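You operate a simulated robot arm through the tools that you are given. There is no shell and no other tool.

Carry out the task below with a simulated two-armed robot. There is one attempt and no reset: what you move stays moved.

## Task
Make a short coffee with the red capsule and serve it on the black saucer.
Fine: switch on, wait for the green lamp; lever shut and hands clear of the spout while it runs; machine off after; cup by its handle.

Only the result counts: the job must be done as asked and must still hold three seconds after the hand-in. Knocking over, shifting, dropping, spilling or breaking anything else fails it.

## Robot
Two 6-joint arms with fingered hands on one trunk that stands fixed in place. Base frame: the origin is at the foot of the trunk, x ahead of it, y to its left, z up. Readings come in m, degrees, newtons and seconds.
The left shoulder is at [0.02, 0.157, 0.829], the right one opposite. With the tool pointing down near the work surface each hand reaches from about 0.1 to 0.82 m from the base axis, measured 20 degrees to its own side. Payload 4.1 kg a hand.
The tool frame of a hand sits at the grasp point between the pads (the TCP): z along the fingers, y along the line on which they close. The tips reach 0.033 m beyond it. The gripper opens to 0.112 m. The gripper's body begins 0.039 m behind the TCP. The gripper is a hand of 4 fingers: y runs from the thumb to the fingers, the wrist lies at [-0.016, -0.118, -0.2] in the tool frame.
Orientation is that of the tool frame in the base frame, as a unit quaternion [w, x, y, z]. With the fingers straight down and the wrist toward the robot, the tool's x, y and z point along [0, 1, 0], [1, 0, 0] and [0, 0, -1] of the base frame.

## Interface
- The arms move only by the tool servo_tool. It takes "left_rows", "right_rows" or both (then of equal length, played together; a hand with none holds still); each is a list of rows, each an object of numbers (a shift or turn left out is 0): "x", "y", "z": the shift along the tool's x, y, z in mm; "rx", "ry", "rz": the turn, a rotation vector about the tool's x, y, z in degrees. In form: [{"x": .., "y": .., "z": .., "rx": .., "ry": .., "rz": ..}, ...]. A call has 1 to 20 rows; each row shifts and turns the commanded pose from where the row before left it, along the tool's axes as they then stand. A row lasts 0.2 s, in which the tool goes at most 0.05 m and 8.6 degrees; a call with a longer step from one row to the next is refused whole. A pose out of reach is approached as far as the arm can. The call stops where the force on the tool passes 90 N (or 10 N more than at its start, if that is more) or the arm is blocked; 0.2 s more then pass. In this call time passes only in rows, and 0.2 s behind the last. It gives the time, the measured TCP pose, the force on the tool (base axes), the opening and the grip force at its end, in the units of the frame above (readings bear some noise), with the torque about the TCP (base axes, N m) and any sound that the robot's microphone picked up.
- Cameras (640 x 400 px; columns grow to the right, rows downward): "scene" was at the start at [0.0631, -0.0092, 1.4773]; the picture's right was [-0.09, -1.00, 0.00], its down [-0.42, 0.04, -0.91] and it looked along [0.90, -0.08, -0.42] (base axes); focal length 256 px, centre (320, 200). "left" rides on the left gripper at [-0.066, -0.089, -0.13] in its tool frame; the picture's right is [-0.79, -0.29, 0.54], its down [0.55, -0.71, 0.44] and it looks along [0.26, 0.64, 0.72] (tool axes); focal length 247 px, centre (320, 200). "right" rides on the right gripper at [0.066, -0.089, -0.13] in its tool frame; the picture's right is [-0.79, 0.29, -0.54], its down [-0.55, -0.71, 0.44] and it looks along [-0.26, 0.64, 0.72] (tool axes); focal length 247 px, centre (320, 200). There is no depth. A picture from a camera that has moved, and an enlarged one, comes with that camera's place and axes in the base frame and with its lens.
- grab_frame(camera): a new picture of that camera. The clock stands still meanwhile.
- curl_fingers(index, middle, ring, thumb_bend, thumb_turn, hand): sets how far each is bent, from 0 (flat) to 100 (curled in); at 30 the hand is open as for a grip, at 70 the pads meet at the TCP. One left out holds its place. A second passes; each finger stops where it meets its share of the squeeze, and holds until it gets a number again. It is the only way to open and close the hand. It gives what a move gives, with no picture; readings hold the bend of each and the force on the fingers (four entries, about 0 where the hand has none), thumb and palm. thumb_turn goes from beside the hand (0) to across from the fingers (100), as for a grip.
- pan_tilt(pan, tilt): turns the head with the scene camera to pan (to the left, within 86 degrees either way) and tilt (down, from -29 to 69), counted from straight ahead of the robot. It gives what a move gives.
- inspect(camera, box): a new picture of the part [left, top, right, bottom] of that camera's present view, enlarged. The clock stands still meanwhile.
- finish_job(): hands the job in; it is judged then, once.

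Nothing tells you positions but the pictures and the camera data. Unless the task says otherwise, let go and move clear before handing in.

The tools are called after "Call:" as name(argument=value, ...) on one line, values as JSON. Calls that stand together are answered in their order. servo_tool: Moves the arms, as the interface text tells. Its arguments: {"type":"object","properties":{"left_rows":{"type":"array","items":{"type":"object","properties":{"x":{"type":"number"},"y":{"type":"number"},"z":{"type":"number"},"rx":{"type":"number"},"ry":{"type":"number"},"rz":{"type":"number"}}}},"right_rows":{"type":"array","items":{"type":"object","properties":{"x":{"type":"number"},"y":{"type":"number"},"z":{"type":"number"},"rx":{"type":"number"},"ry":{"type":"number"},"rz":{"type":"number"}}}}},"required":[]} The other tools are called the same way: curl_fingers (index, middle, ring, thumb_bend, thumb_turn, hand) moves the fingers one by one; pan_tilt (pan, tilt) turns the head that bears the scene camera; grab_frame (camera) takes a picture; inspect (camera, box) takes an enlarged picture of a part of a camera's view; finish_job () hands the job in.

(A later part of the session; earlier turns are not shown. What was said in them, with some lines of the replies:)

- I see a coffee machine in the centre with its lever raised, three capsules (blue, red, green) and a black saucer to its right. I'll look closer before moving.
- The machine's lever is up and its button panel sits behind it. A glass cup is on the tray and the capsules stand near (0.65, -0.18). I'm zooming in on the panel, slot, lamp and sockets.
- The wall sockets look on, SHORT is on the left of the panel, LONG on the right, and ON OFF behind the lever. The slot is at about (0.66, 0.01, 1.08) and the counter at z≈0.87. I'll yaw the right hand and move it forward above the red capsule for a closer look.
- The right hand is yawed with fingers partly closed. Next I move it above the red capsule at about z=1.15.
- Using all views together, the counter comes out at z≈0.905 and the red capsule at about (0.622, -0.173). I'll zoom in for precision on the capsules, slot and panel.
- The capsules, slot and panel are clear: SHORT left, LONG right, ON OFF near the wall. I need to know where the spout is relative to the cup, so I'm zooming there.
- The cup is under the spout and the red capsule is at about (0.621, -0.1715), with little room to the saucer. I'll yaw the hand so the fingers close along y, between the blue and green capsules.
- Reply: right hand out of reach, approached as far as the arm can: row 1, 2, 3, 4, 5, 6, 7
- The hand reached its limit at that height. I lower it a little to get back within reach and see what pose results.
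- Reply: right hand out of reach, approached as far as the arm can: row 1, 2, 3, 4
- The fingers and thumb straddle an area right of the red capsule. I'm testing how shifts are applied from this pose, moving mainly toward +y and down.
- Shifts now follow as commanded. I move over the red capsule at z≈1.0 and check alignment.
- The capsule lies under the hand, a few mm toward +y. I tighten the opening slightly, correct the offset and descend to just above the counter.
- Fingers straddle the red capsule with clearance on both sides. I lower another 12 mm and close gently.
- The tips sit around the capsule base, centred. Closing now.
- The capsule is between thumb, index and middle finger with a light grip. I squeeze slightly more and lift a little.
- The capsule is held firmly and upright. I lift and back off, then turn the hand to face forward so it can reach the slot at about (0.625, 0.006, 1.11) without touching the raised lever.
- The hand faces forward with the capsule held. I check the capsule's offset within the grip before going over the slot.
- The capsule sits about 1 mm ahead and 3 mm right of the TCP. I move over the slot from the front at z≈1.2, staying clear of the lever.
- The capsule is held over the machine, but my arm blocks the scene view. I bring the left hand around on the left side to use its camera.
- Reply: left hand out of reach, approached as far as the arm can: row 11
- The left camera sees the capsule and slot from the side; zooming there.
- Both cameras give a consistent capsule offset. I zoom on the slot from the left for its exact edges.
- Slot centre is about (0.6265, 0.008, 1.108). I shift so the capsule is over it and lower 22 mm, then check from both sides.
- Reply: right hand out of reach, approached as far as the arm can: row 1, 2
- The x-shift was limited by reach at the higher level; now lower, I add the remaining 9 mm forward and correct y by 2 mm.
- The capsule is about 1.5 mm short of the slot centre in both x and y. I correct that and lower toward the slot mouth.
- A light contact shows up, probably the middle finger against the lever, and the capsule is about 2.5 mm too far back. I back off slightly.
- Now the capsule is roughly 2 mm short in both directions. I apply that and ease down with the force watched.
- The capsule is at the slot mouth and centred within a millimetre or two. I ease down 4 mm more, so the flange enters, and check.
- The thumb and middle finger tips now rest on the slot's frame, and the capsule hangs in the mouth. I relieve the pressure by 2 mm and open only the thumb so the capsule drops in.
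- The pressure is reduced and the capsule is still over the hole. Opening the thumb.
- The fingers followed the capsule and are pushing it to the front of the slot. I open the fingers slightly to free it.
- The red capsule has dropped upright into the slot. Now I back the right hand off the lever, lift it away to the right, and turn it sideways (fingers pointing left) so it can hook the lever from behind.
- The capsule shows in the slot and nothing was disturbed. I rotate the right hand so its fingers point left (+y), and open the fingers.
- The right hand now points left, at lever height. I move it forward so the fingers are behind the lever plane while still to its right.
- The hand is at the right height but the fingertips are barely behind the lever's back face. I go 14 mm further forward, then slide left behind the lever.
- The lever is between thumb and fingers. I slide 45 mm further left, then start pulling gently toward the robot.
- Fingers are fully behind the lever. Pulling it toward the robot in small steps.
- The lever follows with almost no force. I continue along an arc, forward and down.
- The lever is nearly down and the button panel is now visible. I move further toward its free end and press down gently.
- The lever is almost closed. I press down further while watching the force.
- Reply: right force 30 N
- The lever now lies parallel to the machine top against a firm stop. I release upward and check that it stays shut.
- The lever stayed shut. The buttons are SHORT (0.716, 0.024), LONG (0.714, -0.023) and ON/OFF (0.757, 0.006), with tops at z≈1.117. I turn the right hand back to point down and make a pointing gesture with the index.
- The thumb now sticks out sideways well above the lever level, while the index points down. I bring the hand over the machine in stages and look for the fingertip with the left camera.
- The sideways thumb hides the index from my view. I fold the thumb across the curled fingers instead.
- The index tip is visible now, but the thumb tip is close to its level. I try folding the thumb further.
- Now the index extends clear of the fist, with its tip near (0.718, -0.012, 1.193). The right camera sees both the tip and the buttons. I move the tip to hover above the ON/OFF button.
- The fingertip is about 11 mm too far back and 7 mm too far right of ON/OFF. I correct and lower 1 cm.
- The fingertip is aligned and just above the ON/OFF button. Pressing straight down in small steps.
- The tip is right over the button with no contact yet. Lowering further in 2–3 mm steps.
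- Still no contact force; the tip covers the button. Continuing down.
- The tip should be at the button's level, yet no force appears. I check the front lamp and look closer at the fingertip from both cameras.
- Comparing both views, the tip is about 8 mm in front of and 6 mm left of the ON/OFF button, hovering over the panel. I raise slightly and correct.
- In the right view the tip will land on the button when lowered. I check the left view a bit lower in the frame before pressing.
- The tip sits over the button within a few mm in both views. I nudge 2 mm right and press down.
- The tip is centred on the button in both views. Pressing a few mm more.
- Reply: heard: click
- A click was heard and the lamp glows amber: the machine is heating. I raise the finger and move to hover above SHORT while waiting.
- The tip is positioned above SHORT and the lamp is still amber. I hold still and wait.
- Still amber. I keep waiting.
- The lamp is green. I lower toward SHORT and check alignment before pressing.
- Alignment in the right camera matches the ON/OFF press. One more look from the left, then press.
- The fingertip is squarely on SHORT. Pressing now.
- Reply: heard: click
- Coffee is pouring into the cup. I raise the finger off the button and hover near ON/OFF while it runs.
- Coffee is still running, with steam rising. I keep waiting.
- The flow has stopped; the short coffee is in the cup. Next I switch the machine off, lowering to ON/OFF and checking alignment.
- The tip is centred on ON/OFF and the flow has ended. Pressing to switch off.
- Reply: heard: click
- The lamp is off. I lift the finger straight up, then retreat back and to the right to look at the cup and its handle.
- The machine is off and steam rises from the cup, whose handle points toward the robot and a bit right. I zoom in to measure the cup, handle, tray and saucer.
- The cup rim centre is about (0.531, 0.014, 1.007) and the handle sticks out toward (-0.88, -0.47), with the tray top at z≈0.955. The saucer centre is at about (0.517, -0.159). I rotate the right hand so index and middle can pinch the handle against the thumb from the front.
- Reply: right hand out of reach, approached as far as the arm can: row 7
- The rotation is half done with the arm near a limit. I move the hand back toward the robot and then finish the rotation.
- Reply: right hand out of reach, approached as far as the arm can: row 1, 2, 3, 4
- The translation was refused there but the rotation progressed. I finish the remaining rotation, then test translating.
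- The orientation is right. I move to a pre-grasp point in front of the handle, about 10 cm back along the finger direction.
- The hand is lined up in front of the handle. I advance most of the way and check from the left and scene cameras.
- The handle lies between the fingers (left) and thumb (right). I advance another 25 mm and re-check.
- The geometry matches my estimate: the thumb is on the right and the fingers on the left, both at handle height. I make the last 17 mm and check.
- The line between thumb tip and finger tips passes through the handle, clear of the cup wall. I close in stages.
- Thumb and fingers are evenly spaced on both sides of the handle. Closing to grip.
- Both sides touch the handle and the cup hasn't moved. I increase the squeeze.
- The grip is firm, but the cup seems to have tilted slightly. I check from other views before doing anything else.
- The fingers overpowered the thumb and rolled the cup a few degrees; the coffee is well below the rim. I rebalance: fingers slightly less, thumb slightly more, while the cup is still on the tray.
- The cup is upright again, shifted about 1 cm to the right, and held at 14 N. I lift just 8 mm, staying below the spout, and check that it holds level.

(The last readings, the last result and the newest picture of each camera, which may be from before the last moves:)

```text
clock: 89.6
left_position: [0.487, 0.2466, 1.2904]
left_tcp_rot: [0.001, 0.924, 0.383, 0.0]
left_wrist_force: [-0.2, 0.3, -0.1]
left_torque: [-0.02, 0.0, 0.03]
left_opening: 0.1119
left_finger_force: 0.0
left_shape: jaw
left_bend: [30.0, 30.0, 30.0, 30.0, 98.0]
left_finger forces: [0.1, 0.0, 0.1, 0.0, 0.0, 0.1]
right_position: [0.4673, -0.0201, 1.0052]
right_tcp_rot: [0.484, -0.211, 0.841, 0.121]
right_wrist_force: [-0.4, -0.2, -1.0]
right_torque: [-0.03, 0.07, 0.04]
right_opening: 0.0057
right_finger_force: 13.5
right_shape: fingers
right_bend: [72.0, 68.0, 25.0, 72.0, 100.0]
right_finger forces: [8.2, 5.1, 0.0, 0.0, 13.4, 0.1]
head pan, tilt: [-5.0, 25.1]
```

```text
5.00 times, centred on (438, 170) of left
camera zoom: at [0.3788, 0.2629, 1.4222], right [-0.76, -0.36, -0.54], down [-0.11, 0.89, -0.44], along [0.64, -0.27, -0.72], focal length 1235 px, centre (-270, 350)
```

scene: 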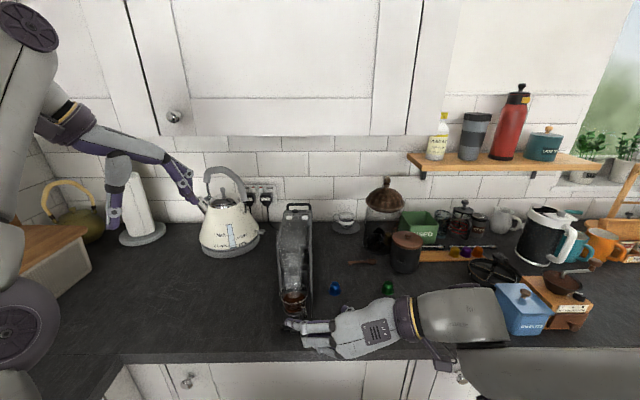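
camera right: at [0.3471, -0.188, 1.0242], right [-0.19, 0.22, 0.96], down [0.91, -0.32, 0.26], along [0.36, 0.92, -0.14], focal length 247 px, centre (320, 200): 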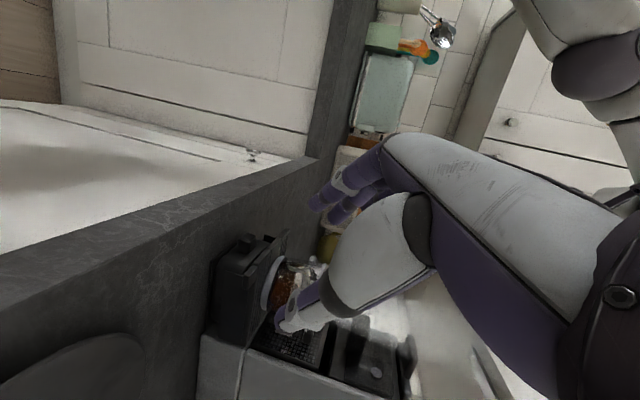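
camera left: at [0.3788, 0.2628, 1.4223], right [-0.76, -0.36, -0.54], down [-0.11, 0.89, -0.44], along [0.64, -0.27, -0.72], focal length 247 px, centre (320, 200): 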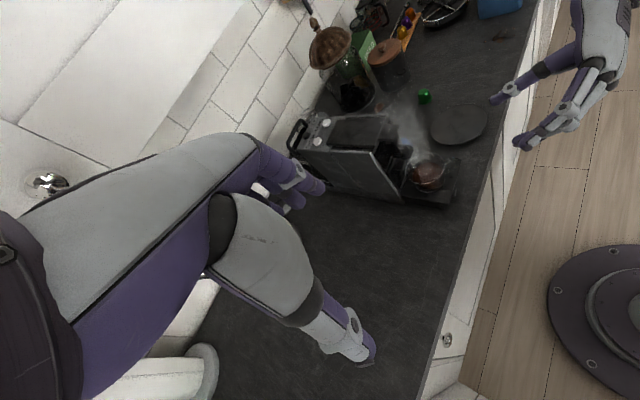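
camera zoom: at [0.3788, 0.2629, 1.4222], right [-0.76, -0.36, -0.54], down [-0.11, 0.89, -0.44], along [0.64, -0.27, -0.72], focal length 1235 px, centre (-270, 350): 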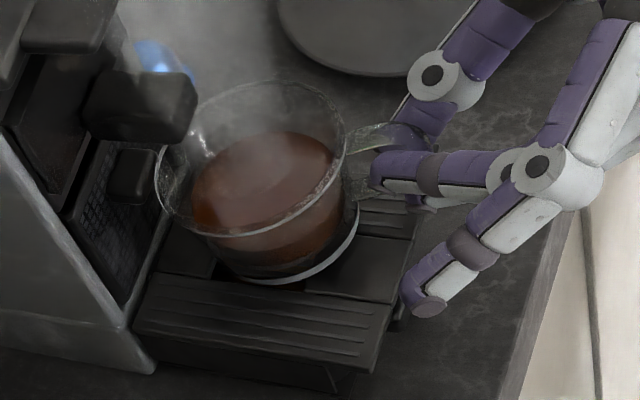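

The cup lifts cleanly and stays level. I slide it out from under the spout, to the right and slightly back, at constant height.

Call:
servo_tool(right_rows=[{"x": 4.6, "y": -6.4, "z": -7.9}, {"x": 4.6, "y": -6.4, "z": -7.9}, {"x": 4.6, "y": -6.4, "z": -7.9}, {"x": 4.6, "y": -6.4, "z": -7.9}, {"x": 4.6, "y": -6.4, "z": -7.9}, {"x": 4.6, "y": -6.4, "z": -7.9}])

Call:
inspect(camera="scene", box=[270, 270, 390, 350])

Call:
inspect(camera="left", box=[390, 90, 500, 190])

```text
clock: 91.0
left_position: [0.4878, 0.2459, 1.2912]
left_tcp_rot: [0.0, 0.924, 0.383, 0.0]
left_wrist_force: [0.5, 0.2, -0.3]
left_torque: [0.0, 0.0, -0.03]
left_opening: 0.1116
left_finger_force: 0.0
left_shape: jaw
left_bend: [30.0, 30.0, 30.0, 30.0, 98.0]
left_finger forces: [0.0, 0.0, 0.0, 0.0, 0.1, 0.0]
right_position: [0.4362, -0.0796, 1.0057]
right_tcp_rot: [0.484, -0.21, 0.84, 0.123]
right_wrist_force: [1.0, 0.1, -1.3]
right_torque: [-0.04, 0.14, -0.02]
right_opening: 0.0055
right_finger_force: 13.5
right_shape: fingers
right_bend: [72.0, 68.0, 25.0, 72.0, 100.0]
right_finger forces: [8.3, 5.0, 0.0, 0.0, 13.3, 0.1]
head pan, tilt: [-5.0, 25.1]
```

```text
5.00 times, centred on (330, 310) of scene
camera zoom: at [0.0632, -0.0091, 1.4773], right [-0.09, -1.0, 0.0], down [-0.42, 0.04, -0.91], along [0.9, -0.08, -0.42], focal length 1278 px, centre (270, -350)
```

zoom: 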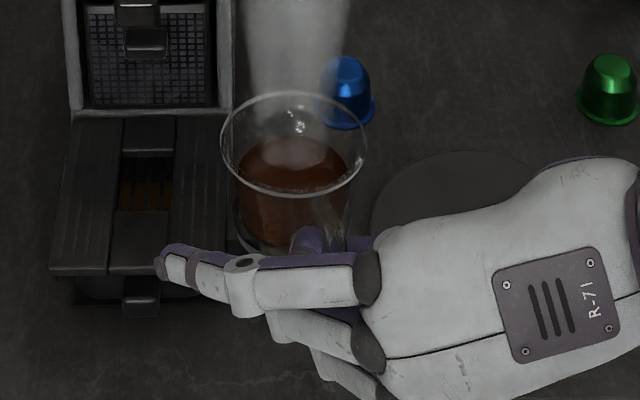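

```text
4.00 times, centred on (445, 140) of left
camera zoom: at [0.3788, 0.263, 1.4222], right [-0.76, -0.36, -0.54], down [-0.11, 0.89, -0.44], along [0.64, -0.27, -0.72], focal length 988 px, centre (-180, 440)
```

zoom: 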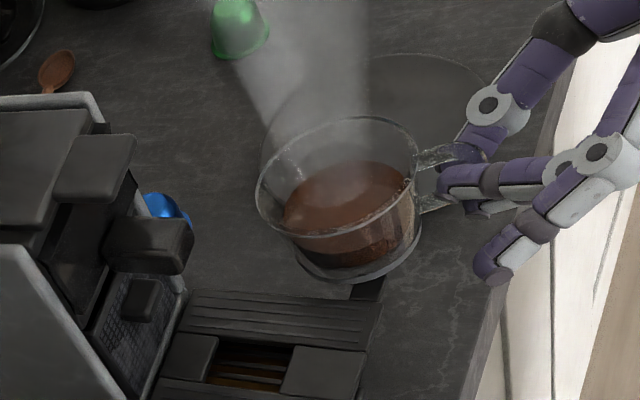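

The cup is out and level. I carry it over to the saucer at constant height.

Call:
servo_tool(right_rows=[{"x": 2, "y": -10.8, "z": -3.5}, {"x": 2, "y": -10.8, "z": -3.5}, {"x": 2, "y": -10.8, "z": -3.5}, {"x": 2, "y": -10.8, "z": -3.5}, {"x": 2, "y": -10.8, "z": -3.5}, {"x": 2, "y": -10.8, "z": -3.5}, {"x": 2, "y": -10.8, "z": -3.5}, {"x": 2, "y": -10.8, "z": -3.5}, {"x": 2, "y": -10.8, "z": -3.5}])

Call:
inspect(camera="scene", box=[310, 270, 430, 350])

Call:
inspect(camera="left", box=[390, 70, 518, 170])

Call:
grab_frame(camera="right")

```text
clock: 93.0
left_position: [0.4877, 0.2469, 1.2927]
left_tcp_rot: [0.001, 0.923, 0.384, 0.0]
left_wrist_force: [0.5, -0.2, 0.8]
left_torque: [0.01, -0.03, -0.02]
left_opening: 0.1117
left_finger_force: 0.0
left_shape: jaw
left_bend: [30.0, 30.0, 30.0, 30.0, 98.0]
left_finger forces: [0.1, 0.1, 0.0, 0.0, 0.0, 0.0]
right_position: [0.4489, -0.1844, 1.0059]
right_tcp_rot: [0.484, -0.211, 0.841, 0.122]
right_wrist_force: [0.7, 0.0, -0.9]
right_torque: [-0.02, 0.08, -0.04]
right_opening: 0.0059
right_finger_force: 13.1
right_shape: fingers
right_bend: [72.0, 68.0, 25.0, 72.0, 100.0]
right_finger forces: [8.4, 4.9, 0.0, 0.1, 13.4, 0.0]
head pan, tilt: [-5.0, 25.1]
```

```text
5.00 times, centred on (370, 310) of scene
camera zoom: at [0.0631, -0.0091, 1.4773], right [-0.09, -1.0, 0.0], down [-0.42, 0.04, -0.91], along [0.9, -0.08, -0.42], focal length 1278 px, centre (70, -350)
```

zoom: 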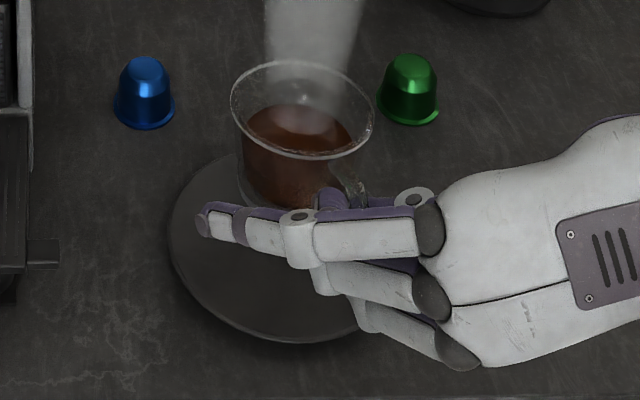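

```text
4.00 times, centred on (454, 120) of left
camera zoom: at [0.3787, 0.263, 1.4222], right [-0.76, -0.36, -0.54], down [-0.11, 0.89, -0.44], along [0.64, -0.27, -0.72], focal length 988 px, centre (-216, 520)
```

zoom: 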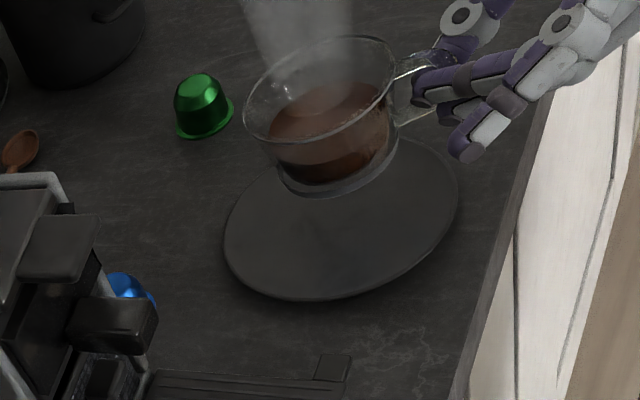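

```text
taken
camera right: at [0.3609, -0.3309, 1.0148], right [-0.19, 0.22, 0.96], down [0.91, -0.32, 0.26], along [0.36, 0.92, -0.14], focal length 247 px, centre (320, 200)
```

right: 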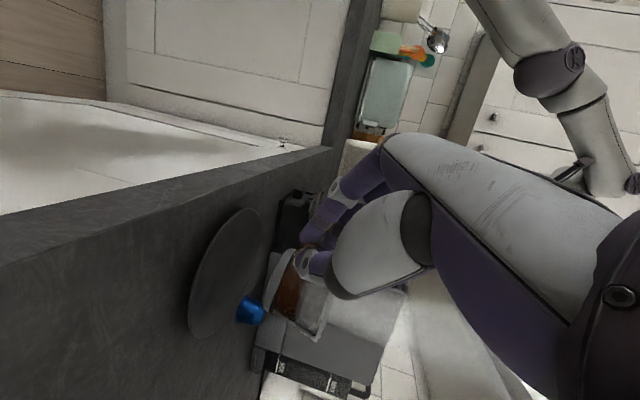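

The cup hovers within a few mm of the saucer centre, about (0.516, -0.157). I lower it gently by 30 mm first.

Call:
servo_tool(right_rows=[{"x": 3, "y": -1.4, "z": 4.8}, {"x": 4.3, "z": 2.5}, {"x": 4.3, "z": 2.5}, {"x": 4.3, "z": 2.5}, {"x": 4.3, "z": 2.5}, {"x": 4.3, "z": 2.5}])

Call:
inspect(camera="scene", box=[310, 270, 430, 350])

Call:
inspect(camera="left", box=[410, 80, 506, 160])

Call:
inspect(camera="right", box=[160, 160, 360, 360])

```text
clock: 94.4
left_position: [0.4885, 0.246, 1.2912]
left_tcp_rot: [0.0, 0.924, 0.383, -0.001]
left_wrist_force: [-0.3, -0.5, -0.3]
left_torque: [0.02, 0.02, -0.02]
left_opening: 0.1117
left_finger_force: 0.1
left_shape: jaw
left_bend: [30.0, 30.0, 30.0, 30.0, 98.0]
left_finger forces: [0.0, 0.1, 0.0, 0.0, 0.0, 0.1]
right_position: [0.4524, -0.1833, 0.9763]
right_tcp_rot: [0.484, -0.21, 0.841, 0.122]
right_wrist_force: [0.0, 0.0, -1.3]
right_torque: [-0.03, 0.09, 0.01]
right_opening: 0.0059
right_finger_force: 12.9
right_shape: fingers
right_bend: [72.0, 68.0, 25.0, 72.0, 100.0]
right_finger forces: [8.4, 5.0, 0.0, 0.0, 13.4, 0.1]
head pan, tilt: [-5.0, 25.1]
```

```text
5.00 times, centred on (370, 310) of scene
camera zoom: at [0.0631, -0.0092, 1.4773], right [-0.09, -1.0, 0.0], down [-0.42, 0.04, -0.91], along [0.9, -0.08, -0.42], focal length 1278 px, centre (70, -350)
```

zoom: 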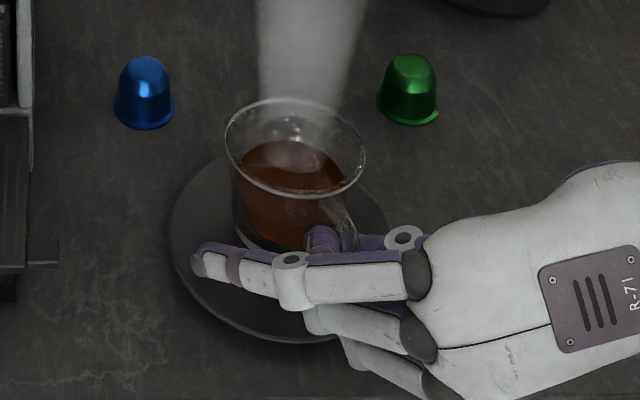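

```text
5.00 times, centred on (458, 120) of left
camera zoom: at [0.3787, 0.2629, 1.4223], right [-0.76, -0.36, -0.54], down [-0.11, 0.89, -0.44], along [0.64, -0.27, -0.72], focal length 1235 px, centre (-370, 600)
```

zoom: 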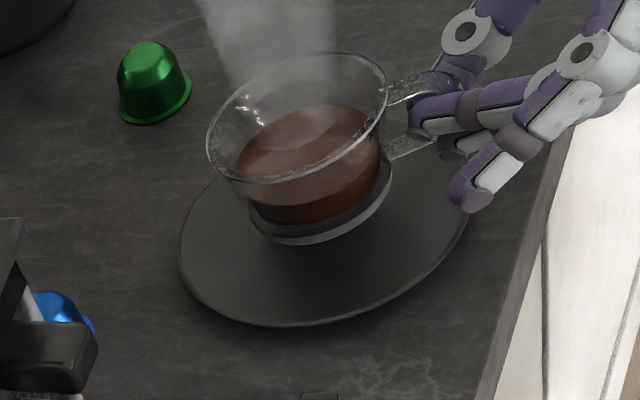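

```text
2.00 times, centred on (260, 260) of right
camera zoom: at [0.3656, -0.331, 0.985], right [-0.2, 0.22, 0.96], down [0.91, -0.32, 0.26], along [0.36, 0.92, -0.14], focal length 494 px, centre (440, 80)
```

zoom: 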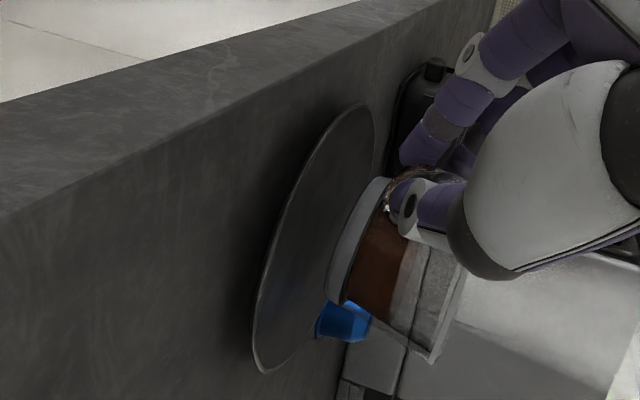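

The cup is parallel to the saucer with a small gap left. I lower in small steps, watching for contact.

Call:
servo_tool(right_rows=[{"x": 3.5, "z": 2}, {"x": 2.6, "z": 1.5}, {"x": 2.6, "z": 1.5}])

Call:
inspect(camera="right", box=[180, 180, 340, 340])

Call:
inspect(camera="left", box=[410, 80, 506, 160])

```text
clock: 95.2
left_position: [0.4886, 0.2466, 1.2918]
left_tcp_rot: [0.0, 0.924, 0.384, 0.0]
left_wrist_force: [0.1, 0.0, -0.1]
left_torque: [-0.06, -0.05, 0.0]
left_opening: 0.112
left_finger_force: 0.1
left_shape: jaw
left_bend: [30.0, 30.0, 30.0, 30.0, 98.0]
left_finger forces: [0.0, 0.0, 0.0, 0.0, 0.1, 0.0]
right_position: [0.4524, -0.1842, 0.9663]
right_tcp_rot: [0.483, -0.211, 0.841, 0.121]
right_wrist_force: [0.6, -1.1, -1.9]
right_torque: [-0.02, 0.08, -0.02]
right_opening: 0.0062
right_finger_force: 13.5
right_shape: fingers
right_bend: [72.0, 68.0, 25.0, 72.0, 100.0]
right_finger forces: [8.3, 5.0, 0.1, 0.0, 13.4, 0.1]
head pan, tilt: [-5.0, 25.1]
```

```text
2.50 times, centred on (260, 260) of right
camera zoom: at [0.3652, -0.3308, 0.9745], right [-0.19, 0.22, 0.96], down [0.91, -0.32, 0.26], along [0.36, 0.92, -0.14], focal length 617 px, centre (470, 50)
```

zoom: 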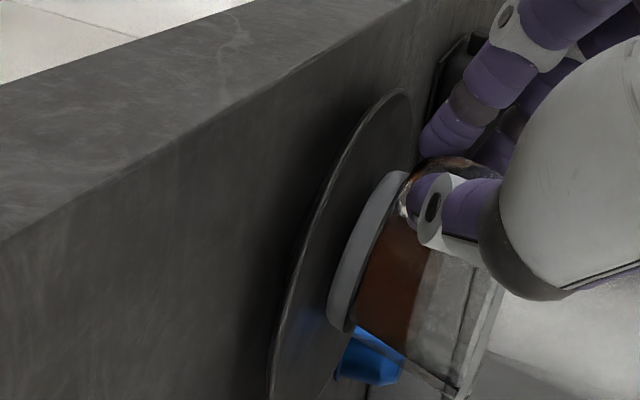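

```text
5.00 times, centred on (458, 120) of left
camera zoom: at [0.3787, 0.2629, 1.4223], right [-0.76, -0.36, -0.54], down [-0.11, 0.89, -0.44], along [0.64, -0.27, -0.72], focal length 1235 px, centre (-370, 600)
```

zoom: 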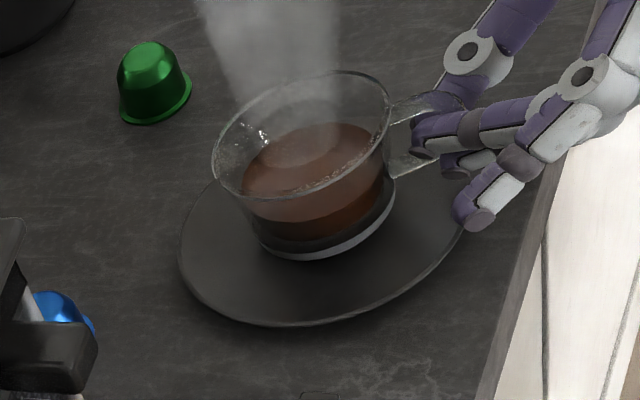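

No contact yet. Continuing down a few mm at a time.

Call:
servo_tool(right_rows=[{"x": 2.2, "z": 1.25}, {"x": 2.2, "z": 1.25}])

Call:
inspect(camera="right", box=[180, 180, 340, 340])

```text
clock: 95.8
left_position: [0.4876, 0.2465, 1.2916]
left_tcp_rot: [0.001, 0.924, 0.383, 0.001]
left_wrist_force: [0.4, -0.1, -0.4]
left_torque: [-0.02, -0.01, -0.01]
left_opening: 0.1116
left_finger_force: 0.1
left_shape: jaw
left_bend: [30.0, 30.0, 30.0, 30.0, 98.0]
left_finger forces: [0.0, 0.0, 0.0, 0.1, 0.1, 0.0]
right_position: [0.4525, -0.1831, 0.9608]
right_tcp_rot: [0.484, -0.21, 0.841, 0.122]
right_wrist_force: [-0.2, -0.6, 0.7]
right_torque: [-0.02, 0.02, -0.01]
right_opening: 0.0058
right_finger_force: 13.7
right_shape: fingers
right_bend: [72.0, 68.0, 25.0, 72.0, 100.0]
right_finger forces: [7.9, 5.4, 0.1, 0.0, 13.7, 0.1]
head pan, tilt: [-5.0, 25.1]
```

```text
2.50 times, centred on (260, 260) of right
camera zoom: at [0.3647, -0.3304, 0.9695], right [-0.2, 0.22, 0.96], down [0.91, -0.32, 0.26], along [0.36, 0.92, -0.14], focal length 617 px, centre (470, 50)
```

zoom: 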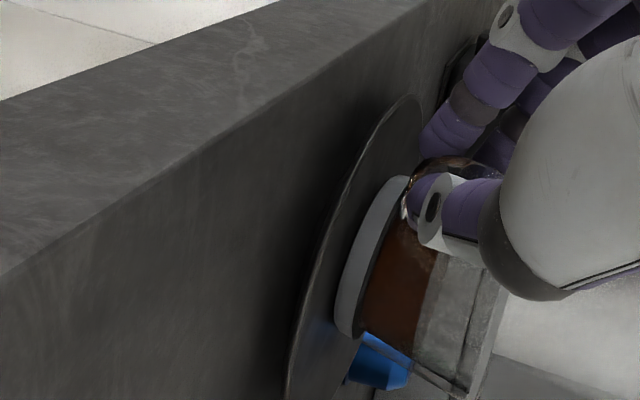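

The weight has come off the hand, so the cup is touching the saucer. One more millimetre to seat it, then release in stages.

Call:
servo_tool(right_rows=[{"x": 0.9, "z": 0.5}])

Call:
curl_fingers(hand="right", index=70, middle=68, thumb_bend=72)

Call:
inspect(camera="left", box=[410, 80, 506, 160])

Call:
inspect(camera="scene", box=[310, 270, 430, 350])

```text
clock: 96.2
left_position: [0.4873, 0.2466, 1.2924]
left_tcp_rot: [0.0, 0.924, 0.383, 0.0]
left_wrist_force: [0.8, -0.5, 0.3]
left_torque: [-0.03, -0.02, -0.02]
left_opening: 0.1118
left_finger_force: 0.0
left_shape: jaw
left_bend: [30.0, 30.0, 30.0, 30.0, 98.0]
left_finger forces: [0.0, 0.0, 0.1, 0.0, 0.1, 0.1]
right_position: [0.4524, -0.183, 0.9599]
right_tcp_rot: [0.484, -0.21, 0.841, 0.121]
right_wrist_force: [0.2, -0.3, -0.3]
right_torque: [0.0, 0.04, -0.03]
right_opening: 0.0058
right_finger_force: 13.8
right_shape: fingers
right_bend: [72.0, 68.0, 25.0, 72.0, 100.0]
right_finger forces: [7.9, 5.7, 0.0, 0.0, 13.6, 0.0]
head pan, tilt: [-5.0, 25.1]
```

```text
clock: 97.2
left_position: [0.4884, 0.2468, 1.2917]
left_tcp_rot: [-0.001, 0.923, 0.384, 0.0]
left_wrist_force: [-0.1, 0.8, -0.8]
left_torque: [-0.02, -0.01, -0.02]
left_opening: 0.1118
left_finger_force: 0.1
left_shape: jaw
left_bend: [30.0, 30.0, 30.0, 30.0, 98.0]
left_finger forces: [0.0, 0.0, 0.0, 0.0, 0.1, 0.0]
right_position: [0.4518, -0.1828, 0.9595]
right_tcp_rot: [0.484, -0.21, 0.841, 0.121]
right_wrist_force: [0.3, 0.3, -0.7]
right_torque: [0.0, 0.0, -0.03]
right_opening: 0.0076
right_finger_force: 3.6
right_shape: fingers
right_bend: [67.0, 67.0, 25.0, 71.0, 100.0]
right_finger forces: [2.9, 0.7, 0.0, 0.0, 3.6, 0.0]
head pan, tilt: [-5.0, 25.1]
```

```text
5.00 times, centred on (458, 120) of left
camera zoom: at [0.3787, 0.2629, 1.4223], right [-0.76, -0.36, -0.54], down [-0.11, 0.89, -0.44], along [0.64, -0.27, -0.72], focal length 1235 px, centre (-370, 600)
```

zoom: 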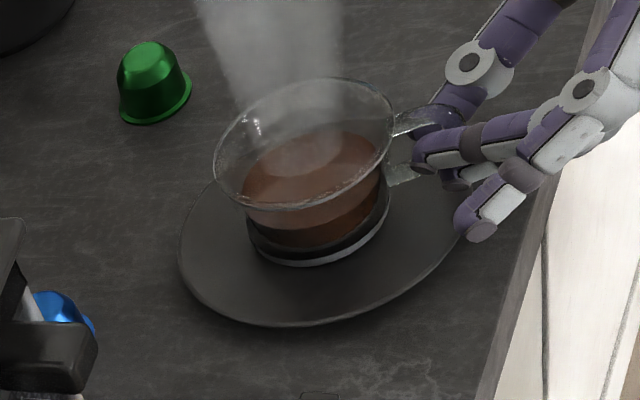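

```text
5.00 times, centred on (370, 310) of scene
camera zoom: at [0.0631, -0.0092, 1.4773], right [-0.09, -1.0, 0.0], down [-0.42, 0.04, -0.91], along [0.9, -0.08, -0.42], focal length 1278 px, centre (70, -350)
```

zoom: 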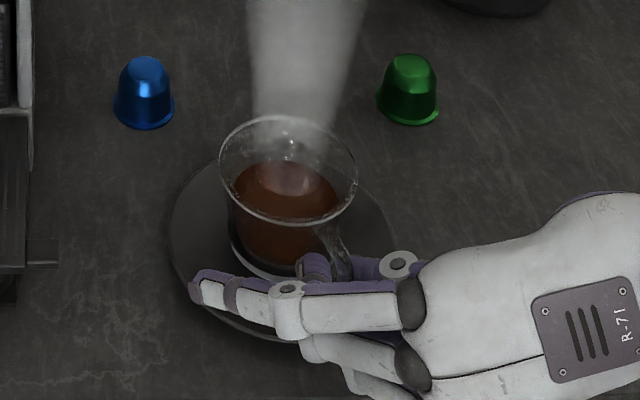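

The cup sits on the saucer near its centre. I open a little more to let it settle fully.

Call:
curl_fingers(hand="right", index=63, middle=63, thumb_bend=67)

Call:
inspect(camera="left", box=[410, 80, 506, 160])

Call:
inspect(camera="right", box=[180, 180, 340, 340])

```text
clock: 98.2
left_position: [0.4882, 0.247, 1.292]
left_tcp_rot: [0.0, 0.924, 0.384, 0.0]
left_wrist_force: [-0.5, 0.3, -0.4]
left_torque: [0.0, 0.02, 0.03]
left_opening: 0.1119
left_finger_force: 0.1
left_shape: jaw
left_bend: [30.0, 30.0, 30.0, 30.0, 98.0]
left_finger forces: [0.0, 0.0, 0.0, 0.0, 0.0, 0.0]
right_position: [0.4518, -0.1828, 0.9609]
right_tcp_rot: [0.485, -0.21, 0.84, 0.121]
right_wrist_force: [-0.9, -0.1, -0.7]
right_torque: [0.0, -0.02, 0.03]
right_opening: 0.0153
right_finger_force: 0.1
right_shape: fingers
right_bend: [63.0, 63.0, 25.0, 67.0, 100.0]
right_finger forces: [0.1, 0.0, 0.0, 0.0, 0.1, 0.1]
head pan, tilt: [-5.0, 25.1]
```

```text
5.00 times, centred on (458, 120) of left
camera zoom: at [0.3787, 0.2629, 1.4223], right [-0.76, -0.36, -0.54], down [-0.11, 0.89, -0.44], along [0.64, -0.27, -0.72], focal length 1235 px, centre (-370, 600)
```

zoom: 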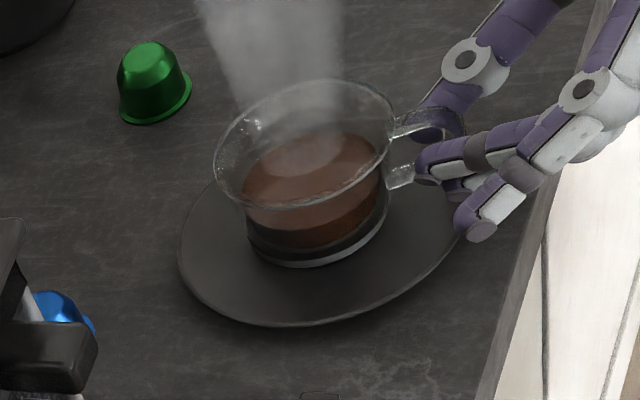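

```text
2.50 times, centred on (260, 260) of right
camera zoom: at [0.3648, -0.3305, 0.9687], right [-0.19, 0.22, 0.96], down [0.91, -0.32, 0.26], along [0.36, 0.92, -0.14], focal length 617 px, centre (470, 50)
```

zoom: 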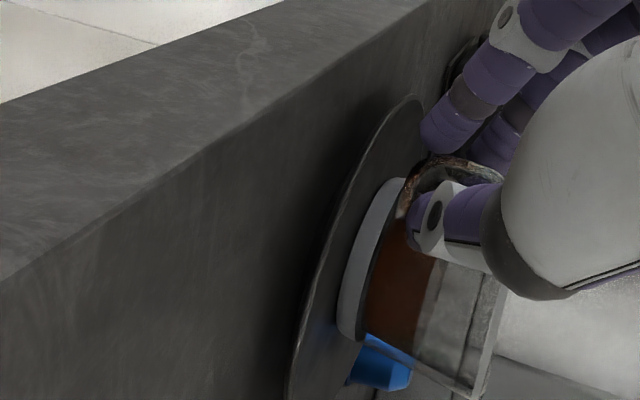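

The hand is free of the handle and the cup stands still. I open wider and back straight away along the finger direction.

Call:
curl_fingers(hand="right", index=48, middle=48, thumb_bend=50)

Call:
servo_tool(right_rows=[{"z": -8}, {"z": -15}, {"z": -25}, {"z": -30}, {"z": -35}, {"x": -25, "z": -25}, {"x": -30, "z": -20}])

Call:
grab_frame(camera="scene")

Call:
inspect(camera="left", box=[390, 70, 518, 170])

Call:
inspect(camera="scene", box=[270, 200, 430, 350])

```text
clock: 99.2
left_position: [0.4883, 0.247, 1.2904]
left_tcp_rot: [0.0, 0.924, 0.383, 0.0]
left_wrist_force: [-0.6, 0.3, -0.3]
left_torque: [-0.01, 0.01, 0.0]
left_opening: 0.1118
left_finger_force: 0.1
left_shape: jaw
left_bend: [30.0, 30.0, 30.0, 30.0, 98.0]
left_finger forces: [0.0, 0.1, 0.1, 0.0, 0.1, 0.0]
right_position: [0.4518, -0.1843, 0.9593]
right_tcp_rot: [0.484, -0.21, 0.841, 0.121]
right_wrist_force: [-0.1, 0.2, -0.1]
right_torque: [0.01, -0.01, -0.05]
right_opening: 0.0597
right_finger_force: 0.1
right_shape: fingers
right_bend: [48.0, 48.0, 25.0, 50.0, 100.0]
right_finger forces: [0.0, 0.0, 0.0, 0.0, 0.0, 0.0]
head pan, tilt: [-5.0, 25.1]
```

```text
clock: 100.8
left_position: [0.4891, 0.2468, 1.2928]
left_tcp_rot: [-0.001, 0.924, 0.383, 0.0]
left_wrist_force: [-0.1, -0.2, 0.4]
left_torque: [-0.01, 0.02, 0.0]
left_opening: 0.1115
left_finger_force: 0.1
left_shape: jaw
left_bend: [30.0, 30.0, 30.0, 30.0, 98.0]
left_finger forces: [0.1, 0.1, 0.1, 0.0, 0.1, 0.0]
right_position: [0.3567, -0.2343, 1.0845]
right_tcp_rot: [0.483, -0.211, 0.841, 0.12]
right_wrist_force: [0.0, -0.5, 0.2]
right_torque: [0.02, 0.0, 0.03]
right_opening: 0.0598
right_finger_force: 0.1
right_shape: fingers
right_bend: [48.0, 48.0, 25.0, 50.0, 100.0]
right_finger forces: [0.0, 0.0, 0.0, 0.0, 0.0, 0.1]
head pan, tilt: [-5.0, 25.1]
```

```text
taken
```

scene: 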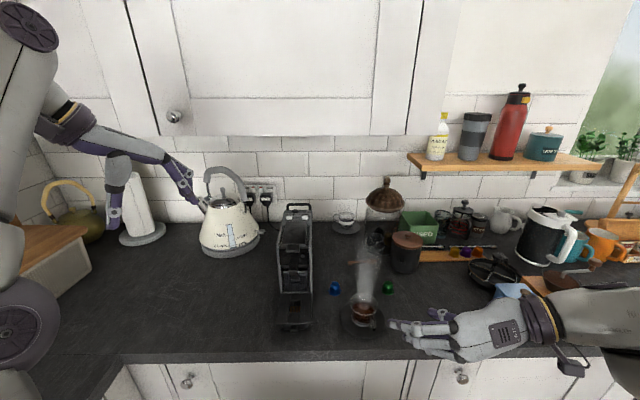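

```text
4.00 times, centred on (454, 120) of left
camera zoom: at [0.3789, 0.2628, 1.4222], right [-0.76, -0.36, -0.54], down [-0.11, 0.89, -0.44], along [0.64, -0.27, -0.72], focal length 988 px, centre (-216, 520)
```

zoom: 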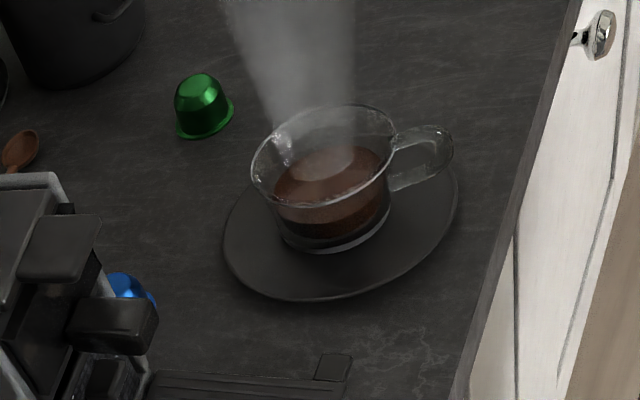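

```text
2.67 times, centred on (350, 275) of scene
camera zoom: at [0.0633, -0.0093, 1.4773], right [-0.09, -1.0, 0.0], down [-0.42, 0.04, -0.91], along [0.9, -0.08, -0.42], focal length 682 px, centre (240, 0)
```

zoom: 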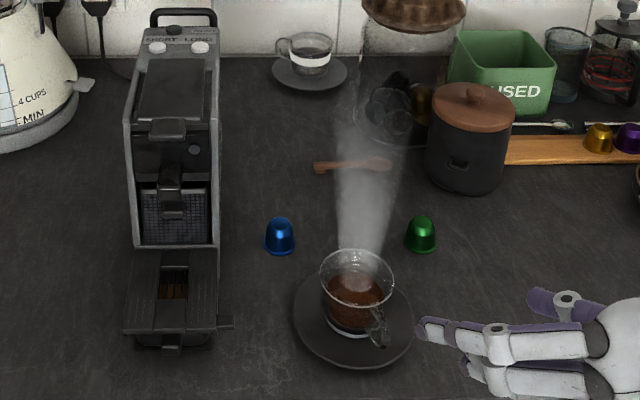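

The cup stands on the black saucer with its coffee, the machine is off, the lever is shut, and the other items are in place. One last close look before handing in.

Call:
inspect(camera="scene", box=[320, 285, 400, 345])

Call:
inspect(camera="scene", box=[265, 200, 335, 340])

Call:
servo_tool(right_rows=[{"x": -20, "z": -20}, {"x": -20, "z": -20}, {"z": 0}, {"z": 0}])

```text
6.67 times, centred on (360, 315) of scene
camera zoom: at [0.0633, -0.0093, 1.4773], right [-0.09, -1.0, 0.0], down [-0.42, 0.04, -0.91], along [0.9, -0.08, -0.42], focal length 1704 px, centre (53, -567)
```

zoom: 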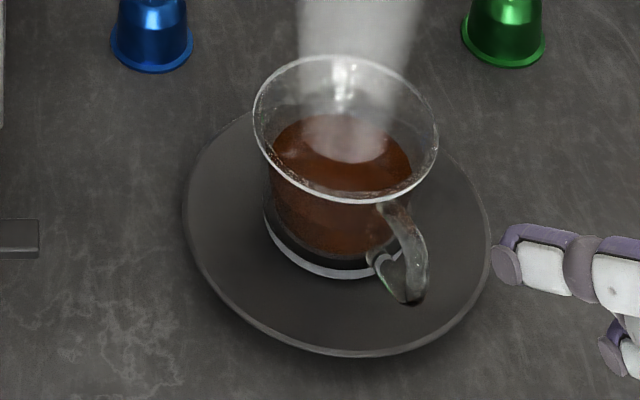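

```text
2.86 times, centred on (300, 270) of scene
camera zoom: at [0.0633, -0.0093, 1.4773], right [-0.09, -1.0, 0.0], down [-0.42, 0.04, -0.91], along [0.9, -0.08, -0.42], focal length 730 px, centre (377, 0)
```

zoom: 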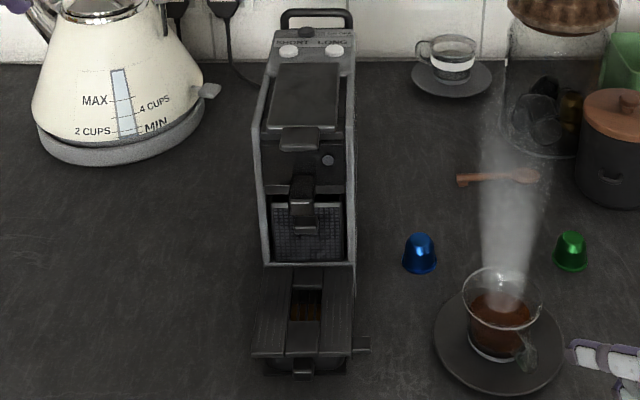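

```text
clock: 101.8
left_position: [0.4881, 0.2454, 1.2917]
left_tcp_rot: [0.0, 0.924, 0.383, 0.0]
left_wrist_force: [-0.2, -1.1, 0.1]
left_torque: [-0.02, 0.0, 0.01]
left_opening: 0.1115
left_finger_force: 0.1
left_shape: jaw
left_bend: [30.0, 30.0, 30.0, 30.0, 98.0]
left_finger forces: [0.0, 0.0, 0.0, 0.1, 0.1, 0.0]
right_position: [0.3429, -0.2415, 1.1397]
right_tcp_rot: [0.484, -0.21, 0.84, 0.122]
right_wrist_force: [0.8, -0.2, -0.6]
right_torque: [-0.01, 0.02, 0.01]
right_opening: 0.0597
right_finger_force: 0.2
right_shape: fingers
right_bend: [48.0, 48.0, 25.0, 50.0, 100.0]
right_finger forces: [0.0, 0.0, 0.1, 0.0, 0.1, 0.0]
head pan, tilt: [-5.0, 25.1]
```

The cup rests level on the black saucer, both hands are clear, and the machine is off with its lever shut. Handing in.

Call:
finish_job()

```text
The job is handed in.
```

I made the short coffee with the red capsule, and it is standing on the black saucer. I've handed the job in, but no verdict came back.

- **Brewing:** I dropped the red capsule into the slot and shut the lever. Then I switched the machine on and pressed SHORT once the lamp turned green. I kept clear of the spout until the flow stopped, then switched the machine off; the lamp is dark and the lever is still shut.
- **Serving:** I carried the cup by its handle. While I tightened my grip it tilted a few degrees and slid about 1 cm on the drip tray. I got it upright again before lifting and saw no spill.
- **Drip tray:** With the cup gone, the tray's centre opening looks brown. I couldn't tell whether that is coffee or just the tray itself.
- **Lever:** A finger pressed lightly on the raised lever (a few newtons) while I was placing the capsule. The lever worked normally afterwards.
- **Other items:** The blue and green capsules, the other cup, the spoon and the kettle look undisturbed in the last pictures. Both hands are clear.
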